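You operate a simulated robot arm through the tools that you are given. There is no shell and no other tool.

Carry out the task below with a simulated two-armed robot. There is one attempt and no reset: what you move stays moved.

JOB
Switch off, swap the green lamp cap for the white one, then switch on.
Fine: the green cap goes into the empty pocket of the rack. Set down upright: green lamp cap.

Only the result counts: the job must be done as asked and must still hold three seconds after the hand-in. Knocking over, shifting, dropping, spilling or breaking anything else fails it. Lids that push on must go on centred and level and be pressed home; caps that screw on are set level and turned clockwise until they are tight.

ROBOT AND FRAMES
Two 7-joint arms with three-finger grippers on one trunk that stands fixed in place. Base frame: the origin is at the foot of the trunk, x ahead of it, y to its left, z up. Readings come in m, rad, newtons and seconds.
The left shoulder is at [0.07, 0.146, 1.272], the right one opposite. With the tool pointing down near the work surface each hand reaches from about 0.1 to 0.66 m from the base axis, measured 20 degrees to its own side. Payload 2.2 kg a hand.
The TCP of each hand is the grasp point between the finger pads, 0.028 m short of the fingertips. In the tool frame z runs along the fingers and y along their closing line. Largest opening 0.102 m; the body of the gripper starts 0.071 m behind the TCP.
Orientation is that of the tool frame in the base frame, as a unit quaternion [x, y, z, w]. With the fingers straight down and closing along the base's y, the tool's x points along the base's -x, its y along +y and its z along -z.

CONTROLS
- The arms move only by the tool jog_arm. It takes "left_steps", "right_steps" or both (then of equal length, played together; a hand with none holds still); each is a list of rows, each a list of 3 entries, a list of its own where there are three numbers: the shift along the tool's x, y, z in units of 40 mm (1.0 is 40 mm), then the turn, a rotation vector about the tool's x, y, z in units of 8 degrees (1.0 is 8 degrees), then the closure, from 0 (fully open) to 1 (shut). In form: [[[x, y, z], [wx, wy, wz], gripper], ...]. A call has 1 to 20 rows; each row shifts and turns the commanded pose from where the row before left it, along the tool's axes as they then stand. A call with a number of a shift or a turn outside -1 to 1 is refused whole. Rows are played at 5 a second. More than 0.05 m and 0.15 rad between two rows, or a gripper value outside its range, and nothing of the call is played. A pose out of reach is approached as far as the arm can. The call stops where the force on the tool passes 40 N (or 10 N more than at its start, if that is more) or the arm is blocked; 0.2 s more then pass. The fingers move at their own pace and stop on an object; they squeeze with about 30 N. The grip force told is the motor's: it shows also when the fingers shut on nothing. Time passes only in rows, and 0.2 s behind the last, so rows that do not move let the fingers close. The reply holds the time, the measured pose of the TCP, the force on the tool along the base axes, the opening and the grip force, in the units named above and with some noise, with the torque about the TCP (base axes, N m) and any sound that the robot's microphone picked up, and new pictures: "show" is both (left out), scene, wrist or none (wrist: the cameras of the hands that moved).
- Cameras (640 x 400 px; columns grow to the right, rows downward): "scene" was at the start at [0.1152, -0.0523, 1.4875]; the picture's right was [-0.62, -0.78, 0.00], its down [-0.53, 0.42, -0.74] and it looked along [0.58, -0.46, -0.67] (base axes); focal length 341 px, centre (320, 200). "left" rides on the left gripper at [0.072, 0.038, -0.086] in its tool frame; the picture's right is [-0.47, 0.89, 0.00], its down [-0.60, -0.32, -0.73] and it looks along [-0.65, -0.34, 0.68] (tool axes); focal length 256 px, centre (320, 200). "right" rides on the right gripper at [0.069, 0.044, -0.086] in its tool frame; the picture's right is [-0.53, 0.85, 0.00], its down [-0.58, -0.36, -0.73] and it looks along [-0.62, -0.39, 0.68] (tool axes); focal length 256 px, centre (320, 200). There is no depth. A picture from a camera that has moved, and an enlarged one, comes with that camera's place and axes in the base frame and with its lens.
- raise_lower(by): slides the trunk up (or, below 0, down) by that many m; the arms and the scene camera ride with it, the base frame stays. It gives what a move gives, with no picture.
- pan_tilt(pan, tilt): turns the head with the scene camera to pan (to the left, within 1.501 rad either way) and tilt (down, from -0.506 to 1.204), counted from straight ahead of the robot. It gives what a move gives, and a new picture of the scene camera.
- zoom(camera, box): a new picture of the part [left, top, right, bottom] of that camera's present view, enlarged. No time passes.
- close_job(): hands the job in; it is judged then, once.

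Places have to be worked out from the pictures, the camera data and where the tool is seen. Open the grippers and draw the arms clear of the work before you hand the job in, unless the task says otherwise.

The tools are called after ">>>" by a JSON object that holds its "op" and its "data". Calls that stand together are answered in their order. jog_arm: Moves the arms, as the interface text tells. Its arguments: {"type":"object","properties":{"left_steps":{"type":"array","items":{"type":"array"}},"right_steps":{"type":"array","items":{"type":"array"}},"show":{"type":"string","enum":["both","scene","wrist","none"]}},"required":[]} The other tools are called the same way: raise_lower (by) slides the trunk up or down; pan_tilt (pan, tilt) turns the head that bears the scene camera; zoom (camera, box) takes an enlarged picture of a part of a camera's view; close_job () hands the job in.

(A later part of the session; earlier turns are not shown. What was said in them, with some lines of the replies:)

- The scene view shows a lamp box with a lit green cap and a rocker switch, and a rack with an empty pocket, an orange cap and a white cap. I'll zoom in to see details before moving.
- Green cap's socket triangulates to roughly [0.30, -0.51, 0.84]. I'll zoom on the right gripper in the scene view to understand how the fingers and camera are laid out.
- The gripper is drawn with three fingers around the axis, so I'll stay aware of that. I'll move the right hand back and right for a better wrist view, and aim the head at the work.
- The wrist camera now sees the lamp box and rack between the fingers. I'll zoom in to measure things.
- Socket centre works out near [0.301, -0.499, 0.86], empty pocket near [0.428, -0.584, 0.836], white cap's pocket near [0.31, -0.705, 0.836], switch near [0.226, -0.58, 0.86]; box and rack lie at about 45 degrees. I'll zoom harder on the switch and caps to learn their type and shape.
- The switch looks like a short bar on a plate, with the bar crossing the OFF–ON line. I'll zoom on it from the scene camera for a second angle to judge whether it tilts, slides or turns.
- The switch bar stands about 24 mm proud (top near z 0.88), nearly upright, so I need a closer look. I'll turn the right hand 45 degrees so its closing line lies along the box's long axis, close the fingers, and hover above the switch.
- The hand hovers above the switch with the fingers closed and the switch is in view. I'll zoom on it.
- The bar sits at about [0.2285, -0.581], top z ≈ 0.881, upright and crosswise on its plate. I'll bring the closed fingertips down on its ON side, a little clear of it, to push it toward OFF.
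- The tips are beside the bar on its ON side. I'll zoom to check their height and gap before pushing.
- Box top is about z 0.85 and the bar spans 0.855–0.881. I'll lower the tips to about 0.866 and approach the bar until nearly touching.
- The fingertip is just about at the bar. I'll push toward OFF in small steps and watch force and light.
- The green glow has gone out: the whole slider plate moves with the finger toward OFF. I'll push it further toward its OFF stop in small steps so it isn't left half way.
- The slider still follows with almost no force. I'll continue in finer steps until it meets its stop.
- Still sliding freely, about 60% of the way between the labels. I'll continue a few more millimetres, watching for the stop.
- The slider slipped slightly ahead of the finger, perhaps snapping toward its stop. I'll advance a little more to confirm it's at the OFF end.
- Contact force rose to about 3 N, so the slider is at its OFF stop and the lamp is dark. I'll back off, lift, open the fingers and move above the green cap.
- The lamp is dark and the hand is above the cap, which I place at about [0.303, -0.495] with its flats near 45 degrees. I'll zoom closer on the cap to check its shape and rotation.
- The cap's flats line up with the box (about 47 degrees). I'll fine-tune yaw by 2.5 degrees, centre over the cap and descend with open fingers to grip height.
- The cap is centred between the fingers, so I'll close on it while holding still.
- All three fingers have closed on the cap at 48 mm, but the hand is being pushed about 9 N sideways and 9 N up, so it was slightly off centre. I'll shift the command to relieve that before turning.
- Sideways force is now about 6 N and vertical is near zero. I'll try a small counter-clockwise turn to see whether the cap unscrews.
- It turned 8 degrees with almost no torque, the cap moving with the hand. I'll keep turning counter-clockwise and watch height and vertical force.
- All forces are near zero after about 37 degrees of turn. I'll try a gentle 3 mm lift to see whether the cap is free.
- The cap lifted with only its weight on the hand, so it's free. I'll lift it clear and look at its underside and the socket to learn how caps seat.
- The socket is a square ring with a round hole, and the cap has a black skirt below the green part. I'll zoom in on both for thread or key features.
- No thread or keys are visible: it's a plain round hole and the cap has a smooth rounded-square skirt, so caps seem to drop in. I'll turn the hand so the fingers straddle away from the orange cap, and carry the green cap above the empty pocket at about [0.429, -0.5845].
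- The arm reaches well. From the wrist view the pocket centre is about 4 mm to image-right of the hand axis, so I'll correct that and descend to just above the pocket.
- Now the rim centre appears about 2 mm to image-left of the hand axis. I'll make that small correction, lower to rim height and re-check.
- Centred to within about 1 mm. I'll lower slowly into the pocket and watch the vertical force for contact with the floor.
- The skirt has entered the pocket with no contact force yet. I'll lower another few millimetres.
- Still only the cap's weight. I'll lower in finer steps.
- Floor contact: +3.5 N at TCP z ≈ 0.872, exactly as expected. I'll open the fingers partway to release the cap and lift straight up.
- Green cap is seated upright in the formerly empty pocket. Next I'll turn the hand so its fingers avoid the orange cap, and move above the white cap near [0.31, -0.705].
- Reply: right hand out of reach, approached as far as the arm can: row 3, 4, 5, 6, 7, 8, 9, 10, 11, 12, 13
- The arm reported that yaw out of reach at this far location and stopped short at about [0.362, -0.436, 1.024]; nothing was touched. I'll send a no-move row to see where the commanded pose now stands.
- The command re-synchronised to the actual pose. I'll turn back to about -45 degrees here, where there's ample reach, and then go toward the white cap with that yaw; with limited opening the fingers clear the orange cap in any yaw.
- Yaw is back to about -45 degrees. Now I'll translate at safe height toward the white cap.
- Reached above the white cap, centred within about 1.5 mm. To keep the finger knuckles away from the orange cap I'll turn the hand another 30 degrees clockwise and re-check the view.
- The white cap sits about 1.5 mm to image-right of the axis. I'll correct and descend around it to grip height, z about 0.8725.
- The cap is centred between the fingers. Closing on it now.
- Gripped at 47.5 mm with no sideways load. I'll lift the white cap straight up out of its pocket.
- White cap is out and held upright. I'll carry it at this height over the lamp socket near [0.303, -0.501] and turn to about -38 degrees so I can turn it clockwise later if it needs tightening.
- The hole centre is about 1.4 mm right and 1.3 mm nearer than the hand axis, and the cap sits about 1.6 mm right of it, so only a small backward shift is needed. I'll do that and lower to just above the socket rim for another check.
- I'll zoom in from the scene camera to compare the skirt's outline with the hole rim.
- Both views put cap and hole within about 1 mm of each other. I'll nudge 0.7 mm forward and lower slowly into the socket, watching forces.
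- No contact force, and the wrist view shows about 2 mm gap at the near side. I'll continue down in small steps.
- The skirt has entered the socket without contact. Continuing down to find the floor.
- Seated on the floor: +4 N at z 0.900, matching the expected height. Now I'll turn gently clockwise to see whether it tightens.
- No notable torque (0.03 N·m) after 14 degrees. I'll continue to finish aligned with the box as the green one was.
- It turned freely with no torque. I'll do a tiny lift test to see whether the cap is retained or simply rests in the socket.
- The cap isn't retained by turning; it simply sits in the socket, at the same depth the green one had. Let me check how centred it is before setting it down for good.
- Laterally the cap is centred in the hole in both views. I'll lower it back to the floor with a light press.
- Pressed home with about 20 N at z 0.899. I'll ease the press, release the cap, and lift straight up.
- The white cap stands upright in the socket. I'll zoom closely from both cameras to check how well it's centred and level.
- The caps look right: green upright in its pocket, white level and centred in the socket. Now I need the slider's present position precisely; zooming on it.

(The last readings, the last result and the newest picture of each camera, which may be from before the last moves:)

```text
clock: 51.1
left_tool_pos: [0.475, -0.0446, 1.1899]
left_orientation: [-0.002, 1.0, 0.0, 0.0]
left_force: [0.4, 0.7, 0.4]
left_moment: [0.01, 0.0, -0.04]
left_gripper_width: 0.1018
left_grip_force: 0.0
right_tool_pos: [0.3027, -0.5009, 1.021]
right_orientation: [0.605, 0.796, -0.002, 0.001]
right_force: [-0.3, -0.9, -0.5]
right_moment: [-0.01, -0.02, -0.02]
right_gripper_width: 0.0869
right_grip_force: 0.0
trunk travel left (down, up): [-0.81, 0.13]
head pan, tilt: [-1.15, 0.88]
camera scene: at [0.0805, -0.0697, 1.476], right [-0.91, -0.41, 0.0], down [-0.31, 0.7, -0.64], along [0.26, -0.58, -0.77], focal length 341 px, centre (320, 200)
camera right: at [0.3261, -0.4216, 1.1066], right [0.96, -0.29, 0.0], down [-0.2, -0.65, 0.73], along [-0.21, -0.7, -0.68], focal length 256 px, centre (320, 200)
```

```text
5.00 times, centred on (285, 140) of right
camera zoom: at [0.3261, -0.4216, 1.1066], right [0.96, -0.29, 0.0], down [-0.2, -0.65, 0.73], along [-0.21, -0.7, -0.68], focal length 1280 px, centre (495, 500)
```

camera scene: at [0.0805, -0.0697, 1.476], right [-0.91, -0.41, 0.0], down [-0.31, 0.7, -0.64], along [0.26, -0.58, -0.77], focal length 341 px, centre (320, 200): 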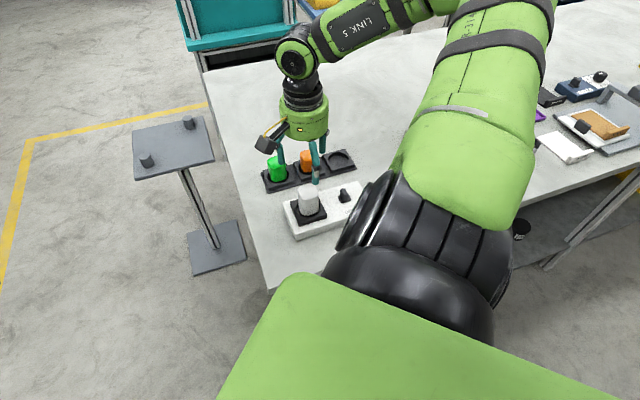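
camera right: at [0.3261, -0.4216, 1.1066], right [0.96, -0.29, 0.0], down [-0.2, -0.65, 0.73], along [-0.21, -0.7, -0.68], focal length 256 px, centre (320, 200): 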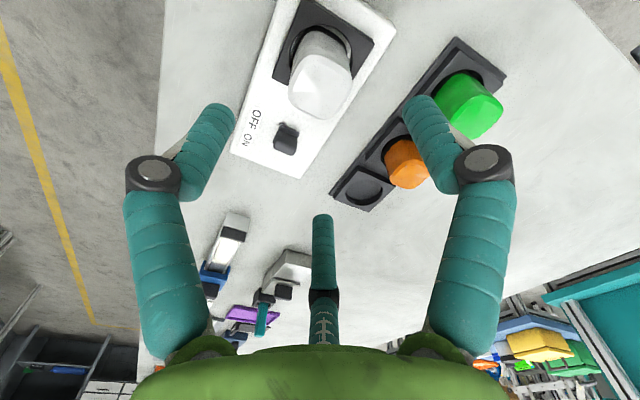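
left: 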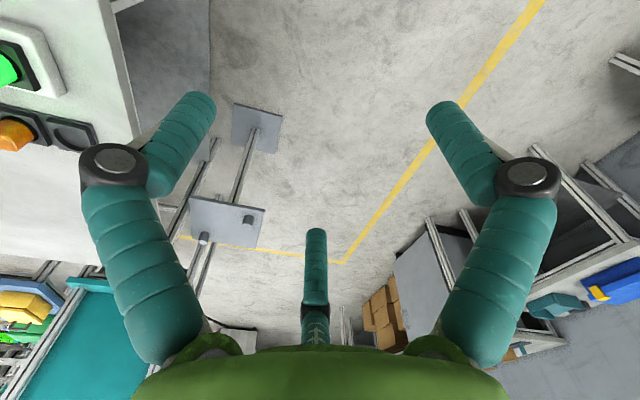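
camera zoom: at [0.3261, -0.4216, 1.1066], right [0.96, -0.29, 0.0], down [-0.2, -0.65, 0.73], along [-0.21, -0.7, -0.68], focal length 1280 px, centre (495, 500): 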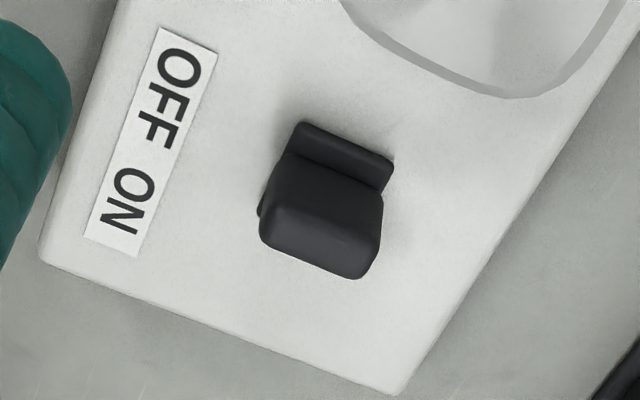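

The slider bar is now near [0.2425, -0.5655]. I'll close the fingers, turn the hand so one finger faces the bar and none faces the cap, and hover just on the OFF side of it.

>>> {"op": "jog_arm", "data": {"right_steps": [[[0, 0, 0], [0, 0, 0.825], 0.6], [[0, 0, 0], [0, 0, 0.825], 1], [[0, 0, 0], [0, 0, 0.825], 1], [[0, 0, 0], [0, 0, 0.825], 1], [[-0.6175, -0.389, 0], [0, 0, 0], 1], [[-0.6175, -0.389, 0], [0, 0, 0], 1], [[0, 0, 0.7], [0, 0, 0], 1], [[0, 0, 0.7], [0, 0, 0], 1], [[0, 0, 0], [0, 0, 0], 1]], "show": "both"}}

>>> {"op": "zoom", "data": {"camera": "right", "box": [220, 0, 420, 180]}}

>>> {"op": "zoom", "data": {"camera": "scene", "box": [280, 130, 380, 230]}}

```text
clock: 53.1
left_tool_pos: [0.4748, -0.0454, 1.1895]
left_orientation: [0.0, 1.0, 0.0, 0.001]
left_force: [-1.2, 1.1, -0.7]
left_moment: [0.01, -0.03, -0.02]
left_gripper_width: 0.1021
left_grip_force: 0.1
right_tool_pos: [0.2623, -0.5437, 0.9639]
right_orientation: [0.77, 0.638, 0.0, 0.002]
right_force: [-0.4, 0.3, 0.1]
right_moment: [-0.02, 0.0, -0.03]
right_gripper_width: 0.002
right_grip_force: 29.8
trunk travel left (down, up): [-0.81, 0.13]
head pan, tilt: [-1.15, 0.88]
camera scene: at [0.0802, -0.0698, 1.4761], right [-0.91, -0.41, 0.0], down [-0.31, 0.7, -0.64], along [0.26, -0.58, -0.77], focal length 341 px, centre (320, 200)
camera right: at [0.317, -0.4829, 1.0507], right [0.73, -0.68, 0.0], down [-0.47, -0.49, 0.73], along [-0.5, -0.54, -0.68], focal length 256 px, centre (320, 200)
```

scene: 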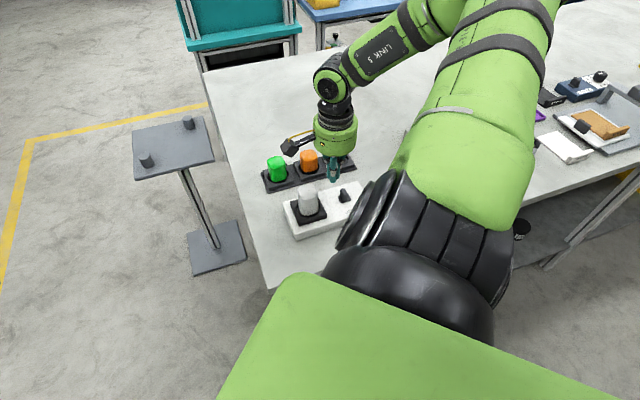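
right: 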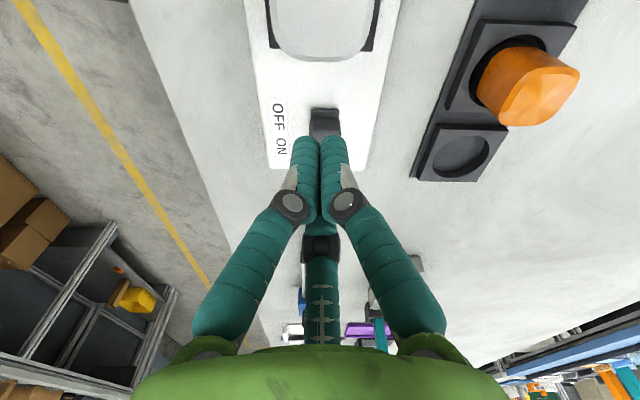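

```text
2.22 times, centred on (320, 90) of right
camera zoom: at [0.317, -0.4829, 1.0507], right [0.73, -0.68, 0.0], down [-0.47, -0.49, 0.73], along [-0.5, -0.54, -0.68], focal length 569 px, centre (320, 444)
```

zoom: 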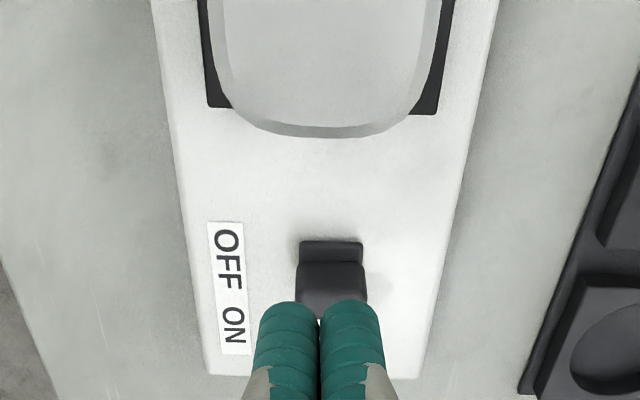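

```text
4.00 times, centred on (330, 180) of scene
camera zoom: at [0.0802, -0.0698, 1.4761], right [-0.91, -0.41, 0.0], down [-0.31, 0.7, -0.64], along [0.26, -0.58, -0.77], focal length 1364 px, centre (280, 280)
```

zoom: 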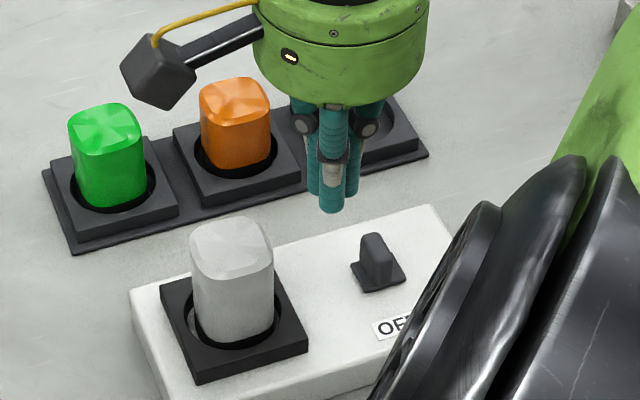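

The bar is about 27 mm ahead along the slide direction and 5 mm to image-right. I'll centre on it and descend with tips to about z 0.866.

>>> {"op": "jog_arm", "data": {"right_steps": [[[-0.06, 0.095, 0], [0, 0, 0], 1], [[0, 0, 0.59], [0, 0, 0], 1], [[0, 0, 0.59], [0, 0, 0], 1], [[0, 0, 0.55], [0, 0, 0], 1], [[0, 0, 0], [0, 0, 0], 1]], "show": "both"}}

>>> {"op": "zoom", "data": {"camera": "right", "box": [240, 40, 400, 180]}}

>>> {"op": "zoom", "data": {"camera": "scene", "box": [290, 150, 370, 220]}}

```text
clock: 54.3
left_tool_pos: [0.4747, -0.0438, 1.1886]
left_orientation: [-0.001, 1.0, 0.001, 0.0]
left_force: [-0.6, 0.0, 0.3]
left_moment: [0.0, -0.03, 0.0]
left_gripper_width: 0.1022
left_grip_force: 0.0
right_tool_pos: [0.2667, -0.546, 0.8969]
right_orientation: [0.77, 0.638, -0.001, 0.002]
right_force: [-0.5, 0.3, -0.1]
right_moment: [-0.02, -0.01, 0.0]
right_gripper_width: 0.0022
right_grip_force: 29.8
trunk travel left (down, up): [-0.81, 0.13]
head pan, tilt: [-1.15, 0.88]
camera scene: at [0.0808, -0.0701, 1.476], right [-0.91, -0.41, 0.0], down [-0.31, 0.7, -0.64], along [0.26, -0.58, -0.77], focal length 341 px, centre (320, 200)
camera right: at [0.3224, -0.4853, 0.9828], right [0.73, -0.68, 0.0], down [-0.47, -0.49, 0.73], along [-0.5, -0.54, -0.68], focal length 256 px, centre (320, 200)
```

scene: 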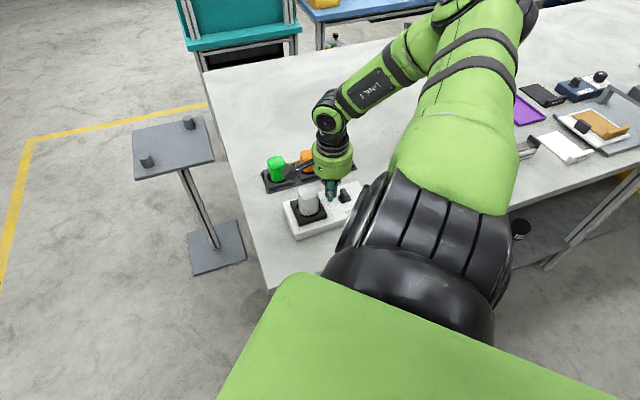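
right: 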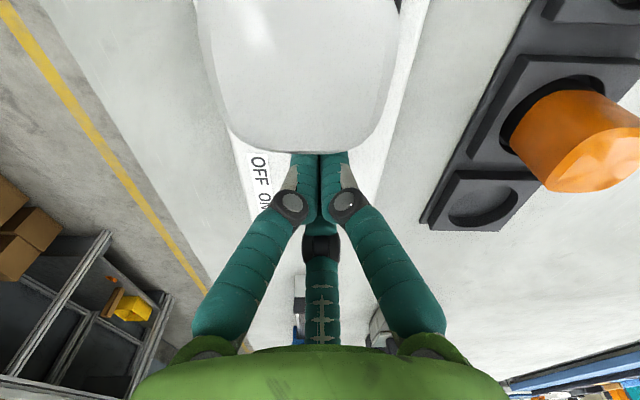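

```text
2.86 times, centred on (320, 110) of right
camera zoom: at [0.3224, -0.4853, 0.9828], right [0.73, -0.68, 0.0], down [-0.47, -0.49, 0.73], along [-0.5, -0.54, -0.68], focal length 731 px, centre (320, 457)
```

zoom: 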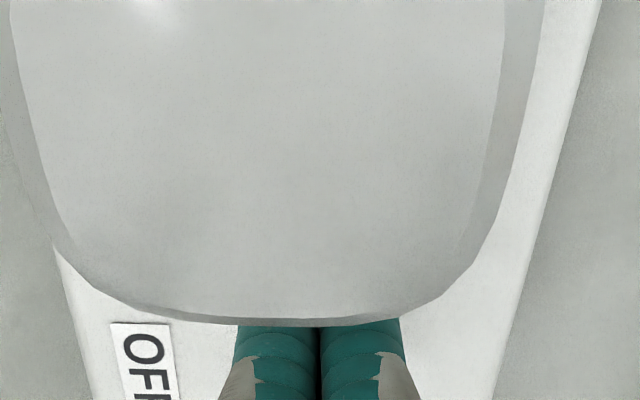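

```text
5.71 times, centred on (330, 185) of scene
camera zoom: at [0.0808, -0.0701, 1.476], right [-0.91, -0.41, 0.0], down [-0.31, 0.7, -0.64], along [0.26, -0.58, -0.77], focal length 1949 px, centre (263, 286)
```

zoom: 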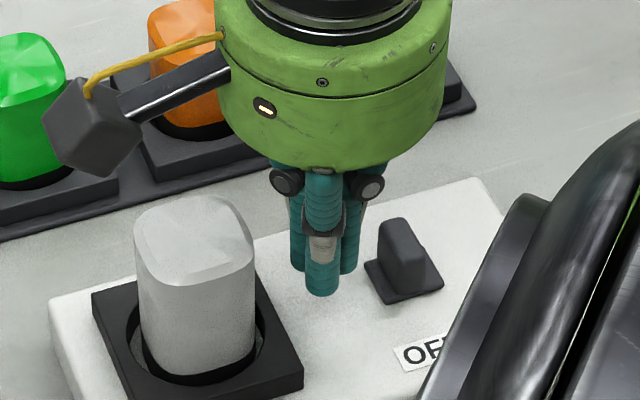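

The fingers stand between cap and bar with no contact. I'll advance toward the bar along the slide direction and start pushing toward ON.

>>> {"op": "jog_arm", "data": {"right_steps": [[[-0.085, -0.053, 0], [0, 0, 0], 1], [[-0.085, -0.053, 0], [0, 0, 0], 1], [[-0.064, -0.04, 0], [0, 0, 0], 1], [[0, 0, 0], [0, 0, 0], 1]], "show": "none"}}

>>> {"op": "zoom", "data": {"camera": "scene", "box": [290, 150, 370, 220]}}

```text
clock: 55.3
left_tool_pos: [0.4759, -0.044, 1.189]
left_orientation: [-0.001, 1.0, -0.001, 0.0]
left_force: [-0.1, 1.0, 0.5]
left_moment: [0.03, -0.02, 0.01]
left_gripper_width: 0.1022
left_grip_force: 0.1
right_tool_pos: [0.2609, -0.5555, 0.8953]
right_orientation: [0.771, 0.637, 0.0, 0.002]
right_force: [1.1, -0.1, -0.7]
right_moment: [0.01, -0.03, -0.01]
right_gripper_width: 0.0017
right_grip_force: 29.4
trunk travel left (down, up): [-0.81, 0.13]
head pan, tilt: [-1.15, 0.88]
```

```text
5.71 times, centred on (330, 185) of scene
camera zoom: at [0.081, -0.0705, 1.476], right [-0.91, -0.41, 0.0], down [-0.31, 0.7, -0.64], along [0.26, -0.58, -0.77], focal length 1949 px, centre (263, 286)
```

zoom: 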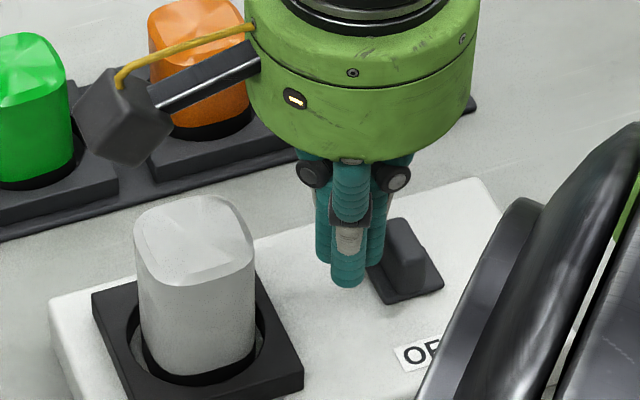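

Almost touching now. I'll keep going in 2 mm steps.

>>> {"op": "jog_arm", "data": {"right_steps": [[[-0.042, -0.026, 0], [0, 0, 0], 1], [[-0.042, -0.026, 0], [0, 0, 0], 1], [[-0.042, -0.026, 0], [0, 0, 0], 1]], "show": "none"}}

>>> {"op": "zoom", "data": {"camera": "scene", "box": [290, 150, 370, 220]}}

```text
clock: 56.1
left_tool_pos: [0.4754, -0.0451, 1.1897]
left_orientation: [-0.002, 1.0, -0.001, 0.0]
left_force: [-0.1, -1.4, 0.9]
left_moment: [-0.04, 0.0, -0.02]
left_gripper_width: 0.1021
left_grip_force: 0.1
right_tool_pos: [0.2542, -0.5591, 0.8948]
right_orientation: [0.77, 0.638, -0.002, 0.002]
right_force: [0.5, -0.1, -0.7]
right_moment: [0.06, -0.02, -0.01]
right_gripper_width: 0.0021
right_grip_force: 30.3
trunk travel left (down, up): [-0.81, 0.13]
head pan, tilt: [-1.15, 0.88]
```

```text
5.71 times, centred on (330, 185) of scene
camera zoom: at [0.0808, -0.0706, 1.476], right [-0.91, -0.41, 0.0], down [-0.31, 0.7, -0.64], along [0.26, -0.58, -0.77], focal length 1949 px, centre (263, 286)
```

zoom: 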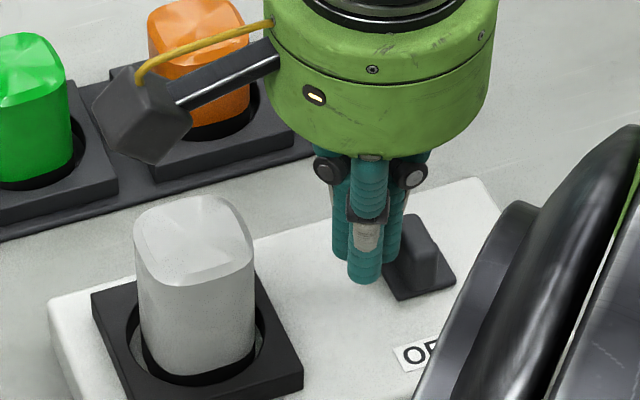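

The slider is moving with the finger. Continuing toward ON.

>>> {"op": "jog_arm", "data": {"right_steps": [[[-0.042, -0.026, 0], [0, 0, 0], 1], [[-0.042, -0.026, 0], [0, 0, 0], 1], [[-0.042, -0.026, 0], [0, 0, 0], 1]], "show": "none"}}

>>> {"op": "zoom", "data": {"camera": "scene", "box": [290, 150, 370, 220]}}

```text
clock: 56.9
left_tool_pos: [0.474, -0.0446, 1.1893]
left_orientation: [-0.001, 1.0, 0.0, 0.0]
left_force: [0.1, 0.6, -0.4]
left_moment: [-0.03, 0.0, -0.01]
left_gripper_width: 0.1021
left_grip_force: 0.1
right_tool_pos: [0.2507, -0.5655, 0.8941]
right_orientation: [0.77, 0.638, 0.0, 0.001]
right_force: [-0.4, -0.3, 0.0]
right_moment: [0.0, 0.01, 0.0]
right_gripper_width: 0.0019
right_grip_force: 29.6
trunk travel left (down, up): [-0.81, 0.13]
head pan, tilt: [-1.15, 0.88]
```

```text
5.71 times, centred on (330, 185) of scene
camera zoom: at [0.081, -0.0703, 1.476], right [-0.91, -0.41, 0.0], down [-0.31, 0.7, -0.64], along [0.26, -0.58, -0.77], focal length 1949 px, centre (263, 286)
```

zoom: 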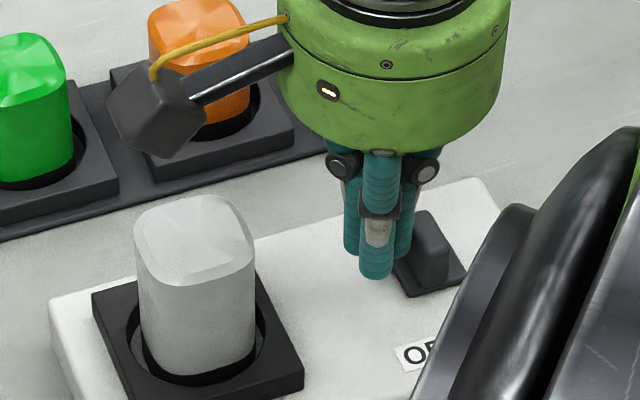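

Still sliding with no resistance, lamp not lit yet. Continuing.

>>> {"op": "jog_arm", "data": {"right_steps": [[[-0.042, -0.026, 0], [0, 0, 0], 1], [[-0.042, -0.026, 0], [0, 0, 0], 1]], "show": "none"}}

>>> {"op": "zoom", "data": {"camera": "scene", "box": [290, 150, 370, 220]}}

```text
clock: 57.5
left_tool_pos: [0.4745, -0.0437, 1.1885]
left_orientation: [-0.001, 1.0, 0.001, 0.0]
left_force: [0.6, -0.5, -1.3]
left_moment: [-0.01, -0.01, 0.0]
left_gripper_width: 0.1018
left_grip_force: 0.0
right_tool_pos: [0.2494, -0.5667, 0.8941]
right_orientation: [0.77, 0.638, -0.001, 0.002]
right_force: [-0.2, -0.3, 0.1]
right_moment: [0.03, 0.02, -0.03]
right_gripper_width: 0.002
right_grip_force: 30.0
trunk travel left (down, up): [-0.81, 0.13]
head pan, tilt: [-1.15, 0.88]
```

```text
5.71 times, centred on (330, 185) of scene
camera zoom: at [0.081, -0.0705, 1.476], right [-0.91, -0.41, 0.0], down [-0.31, 0.7, -0.64], along [0.26, -0.58, -0.77], focal length 1949 px, centre (263, 286)
```

zoom: 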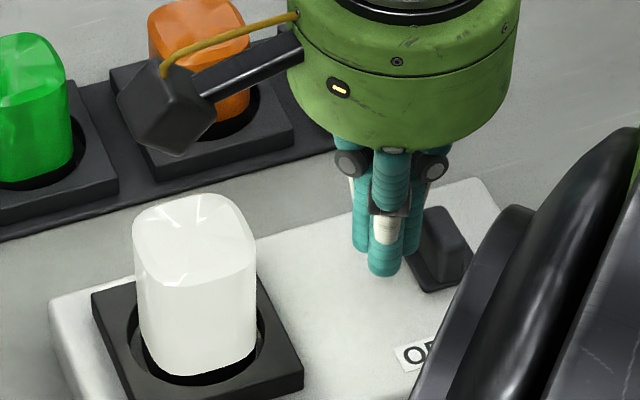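

The lamp has lit white. I'll push on in small steps to the ON stop so the slider is fully over.

>>> {"op": "jog_arm", "data": {"right_steps": [[[-0.034, -0.021, 0], [0, 0, 0], 1], [[-0.034, -0.021, 0], [0, 0, 0], 1]], "show": "none"}}

>>> {"op": "zoom", "data": {"camera": "scene", "box": [290, 150, 370, 220]}}

```text
clock: 58.1
left_tool_pos: [0.475, -0.0456, 1.1895]
left_orientation: [-0.002, 1.0, -0.001, 0.0]
left_force: [0.6, -0.4, 0.4]
left_moment: [0.0, 0.03, -0.02]
left_gripper_width: 0.1021
left_grip_force: 0.1
right_tool_pos: [0.2474, -0.5687, 0.895]
right_orientation: [0.771, 0.637, 0.0, 0.002]
right_force: [-0.4, -0.3, 0.3]
right_moment: [0.02, 0.0, -0.01]
right_gripper_width: 0.0025
right_grip_force: 30.0
trunk travel left (down, up): [-0.81, 0.13]
head pan, tilt: [-1.15, 0.88]
```

```text
5.71 times, centred on (330, 185) of scene
camera zoom: at [0.081, -0.0705, 1.476], right [-0.91, -0.41, 0.0], down [-0.31, 0.7, -0.64], along [0.26, -0.58, -0.77], focal length 1949 px, centre (263, 286)
```

zoom: 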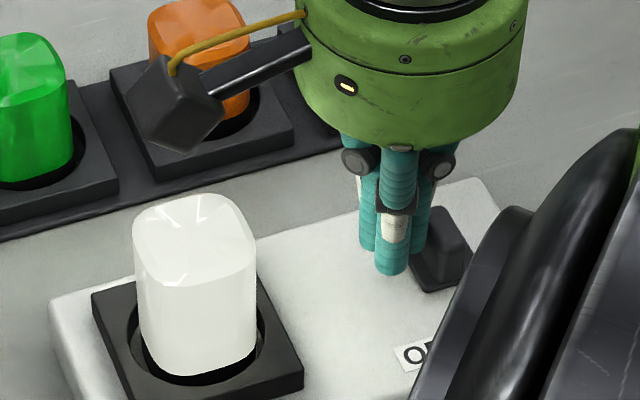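

The slider barely changed, perhaps it had already snapped ahead. I'll advance a bit more to confirm contact at the ON stop.

>>> {"op": "jog_arm", "data": {"right_steps": [[[-0.034, -0.021, 0], [0, 0, 0], 1], [[-0.034, -0.021, 0], [0, 0, 0], 1]], "show": "none"}}

>>> {"op": "zoom", "data": {"camera": "scene", "box": [290, 150, 370, 220]}}

```text
clock: 58.7
left_tool_pos: [0.4762, -0.0437, 1.1892]
left_orientation: [-0.001, 1.0, -0.001, 0.0]
left_force: [0.5, 0.5, 0.5]
left_moment: [0.01, -0.05, 0.0]
left_gripper_width: 0.1019
left_grip_force: 0.0
right_tool_pos: [0.2464, -0.5698, 0.8948]
right_orientation: [0.77, 0.638, 0.0, 0.001]
right_force: [4.0, 6.8, -1.3]
right_moment: [0.08, -0.09, -0.01]
right_gripper_width: 0.0023
right_grip_force: 30.1
trunk travel left (down, up): [-0.81, 0.13]
head pan, tilt: [-1.15, 0.88]
```

```text
5.71 times, centred on (330, 185) of scene
camera zoom: at [0.0822, -0.069, 1.476], right [-0.91, -0.41, 0.0], down [-0.32, 0.7, -0.64], along [0.26, -0.58, -0.77], focal length 1949 px, centre (263, 286)
```

zoom: 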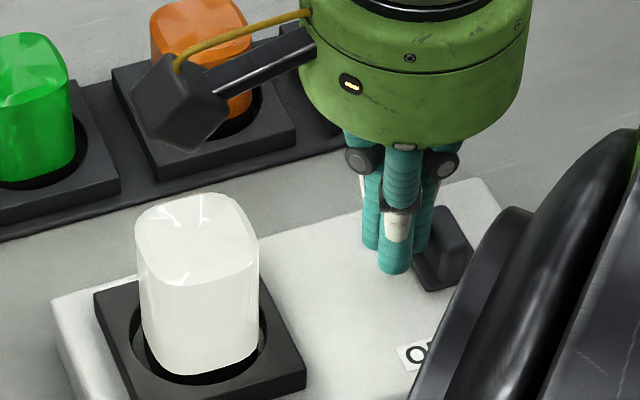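

About 8 N of resistance: the slider is at its ON stop and the lamp is lit. I'll back off the bar and lift straight up.

>>> {"op": "jog_arm", "data": {"right_steps": [[[0.085, 0.053, 0], [0, 0, 0], 1], [[0.085, 0.053, 0], [0, 0, 0], 1], [[0, 0, -0.5], [0, 0, 0], 1], [[0, 0, -0.8], [0, 0, 0], 1], [[0, 0, -0.8], [0, 0, 0], 1], [[0, 0, -0.8], [0, 0, 0], 1], [[0, 0, -0.8], [0, 0, 0], 1]], "show": "both"}}

>>> {"op": "zoom", "data": {"camera": "scene", "box": [250, 130, 370, 230]}}

```text
clock: 60.3
left_tool_pos: [0.4735, -0.0438, 1.1901]
left_orientation: [-0.001, 1.0, -0.001, 0.0]
left_force: [-0.7, 0.6, 0.3]
left_moment: [-0.06, -0.01, 0.01]
left_gripper_width: 0.1021
left_grip_force: 0.1
right_tool_pos: [0.2501, -0.5634, 1.0447]
right_orientation: [0.771, 0.637, 0.0, 0.003]
right_force: [-0.9, 0.7, 0.3]
right_moment: [-0.02, -0.01, 0.0]
right_gripper_width: 0.0023
right_grip_force: 30.2
trunk travel left (down, up): [-0.81, 0.13]
head pan, tilt: [-1.15, 0.88]
camera scene: at [0.0801, -0.0694, 1.4761], right [-0.91, -0.41, 0.0], down [-0.31, 0.7, -0.64], along [0.26, -0.58, -0.77], focal length 341 px, centre (320, 200)
camera right: at [0.3056, -0.5031, 1.1307], right [0.73, -0.68, 0.0], down [-0.47, -0.5, 0.73], along [-0.5, -0.54, -0.68], focal length 256 px, centre (320, 200)
```

scene: 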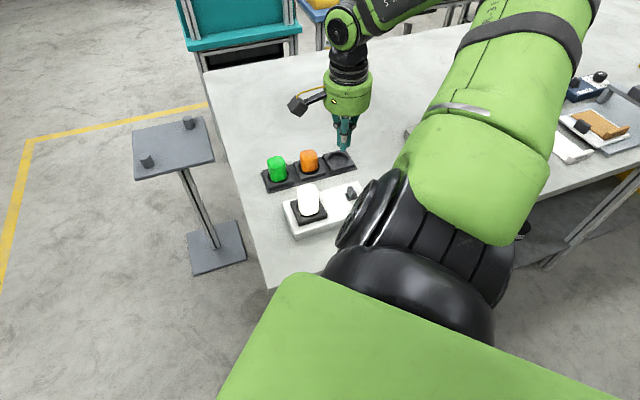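
right: 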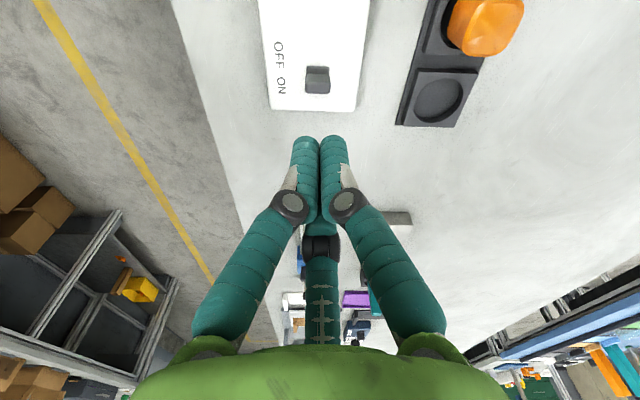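

```text
4.00 times, centred on (310, 180) of scene
camera zoom: at [0.0801, -0.0694, 1.4761], right [-0.91, -0.41, 0.0], down [-0.31, 0.7, -0.64], along [0.26, -0.58, -0.77], focal length 1364 px, centre (360, 280)
```

zoom: 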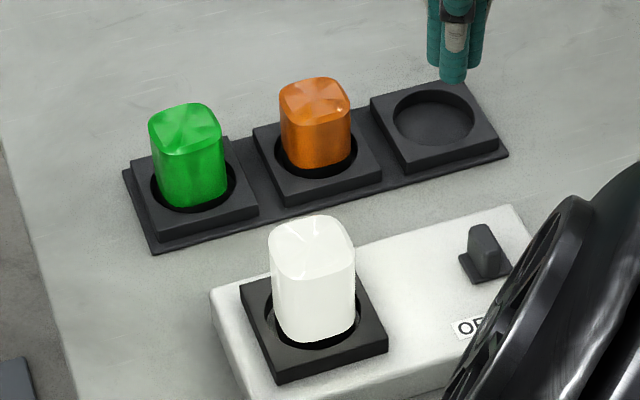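

White lamp lit, green upright in its pocket, slider at ON. I'll raise the hand, open the fingers and draw it back clear of the work.

>>> {"op": "jog_arm", "data": {"right_steps": [[[0, 0, -0.83], [0, 0, 0], 1], [[0, 0, -0.83], [0, 0, 0], 1], [[0, 0, -0.83], [0, 0, 0], 0.5], [[0.654, -0.382, 0], [0, 0, 0], 0], [[0.654, -0.382, 0], [0, 0, 0], 0], [[0.654, -0.382, 0], [0, 0, 0], 0], [[0.654, -0.382, 0], [0, 0, 0], 0], [[0, 0, 0], [0, 0, 0], 0], [[0, 0, 0], [0, 0, 0], 0]], "show": "both"}}

>>> {"op": "zoom", "data": {"camera": "scene", "box": [250, 130, 370, 240]}}

>>> {"op": "zoom", "data": {"camera": "right", "box": [220, 0, 420, 140]}}

```text
clock: 62.3
left_tool_pos: [0.4753, -0.0452, 1.189]
left_orientation: [0.0, 1.0, 0.0, 0.0]
left_force: [-0.4, -0.2, -0.2]
left_moment: [-0.03, -0.03, 0.01]
left_gripper_width: 0.1018
left_grip_force: 0.0
right_tool_pos: [0.2104, -0.4511, 1.1418]
right_orientation: [0.77, 0.638, -0.001, 0.002]
right_force: [0.0, -0.2, 0.1]
right_moment: [-0.01, -0.02, 0.0]
right_gripper_width: 0.1021
right_grip_force: 0.1
trunk travel left (down, up): [-0.81, 0.13]
head pan, tilt: [-1.15, 0.88]
camera scene: at [0.0812, -0.0708, 1.476], right [-0.91, -0.41, 0.0], down [-0.31, 0.7, -0.64], along [0.26, -0.58, -0.77], focal length 341 px, centre (320, 200)
camera right: at [0.2655, -0.3899, 1.2289], right [0.73, -0.68, 0.0], down [-0.47, -0.5, 0.73], along [-0.5, -0.54, -0.68], focal length 256 px, centre (320, 200)
```

scene: 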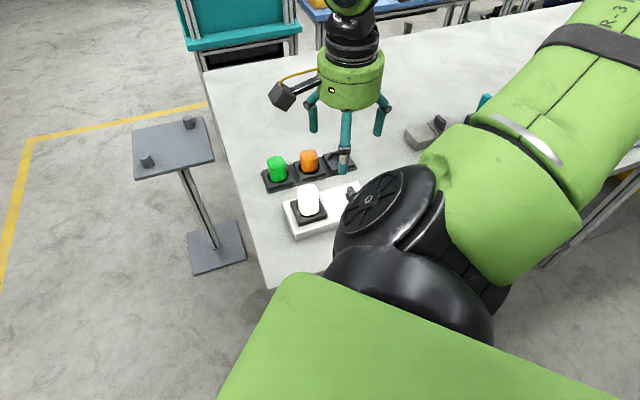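
right: 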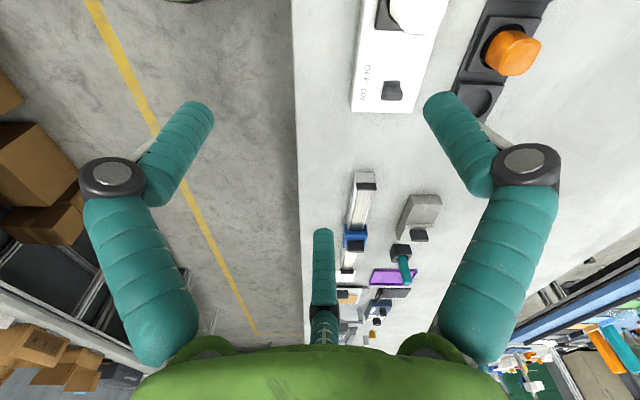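

```text
3.64 times, centred on (310, 185) of scene
camera zoom: at [0.0812, -0.0708, 1.476], right [-0.91, -0.41, 0.0], down [-0.31, 0.7, -0.64], along [0.26, -0.58, -0.77], focal length 1240 px, centre (356, 254)
```

zoom: 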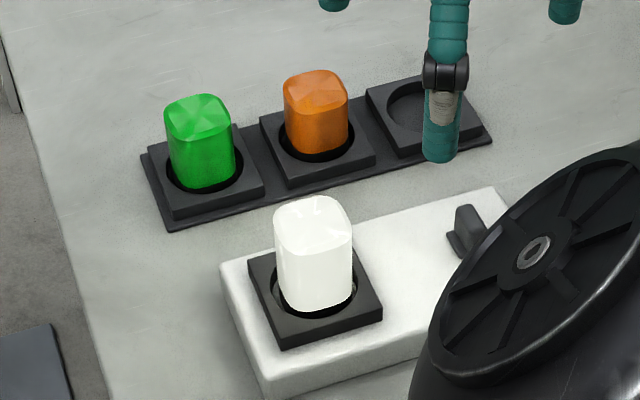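

```text
2.86 times, centred on (320, 70) of right
camera zoom: at [0.2655, -0.3899, 1.2289], right [0.73, -0.68, 0.0], down [-0.47, -0.5, 0.73], along [-0.5, -0.54, -0.68], focal length 731 px, centre (320, 571)
```

zoom: 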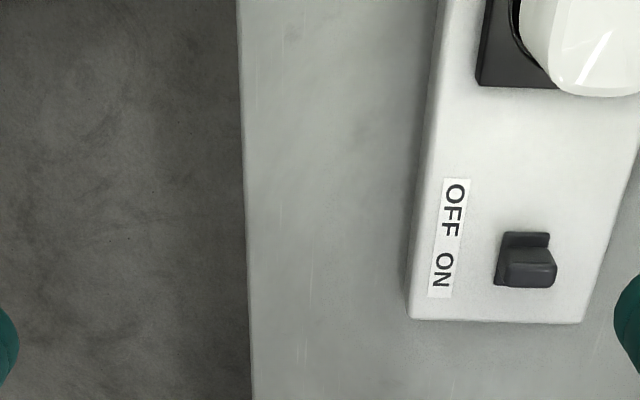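

Everything checks out: slider at ON, white cap lit and level in the socket, green cap upright in its pocket, orange untouched, both grippers open and clear. Handing in.

>>> {"op": "close_job", "data": {}}

```text
The job is handed in.
```

The job is done and handed in; I haven't seen the verdict.

- **Switch off:** I pushed the slider to its OFF stop, and the green lamp went dark before I touched any cap.
- **Green cap:** It now stands upright in what was the empty pocket of the rack.
- **White cap:** It sits level in the lamp socket, at the same depth the green cap had. I pressed it down with about 20 N. By my last measurements it is 1 to 1.5 mm off centre in the hole.
- **Switch on:** I pushed the slider to its ON stop, and the lamp lit white.

The caps turned out to be plain drop-in, with no thread or lock. I turned the white cap clockwise anyway; it met no resistance and lifted freely when I tested it, so it is held only by the socket.

One move toward the rack was out of reach and the arm stopped short at a safe height; the pictures and force readings showed nothing disturbed. The orange cap still stood in its pocket in the last pictures. Both grippers were open and clear of the work at hand-in.
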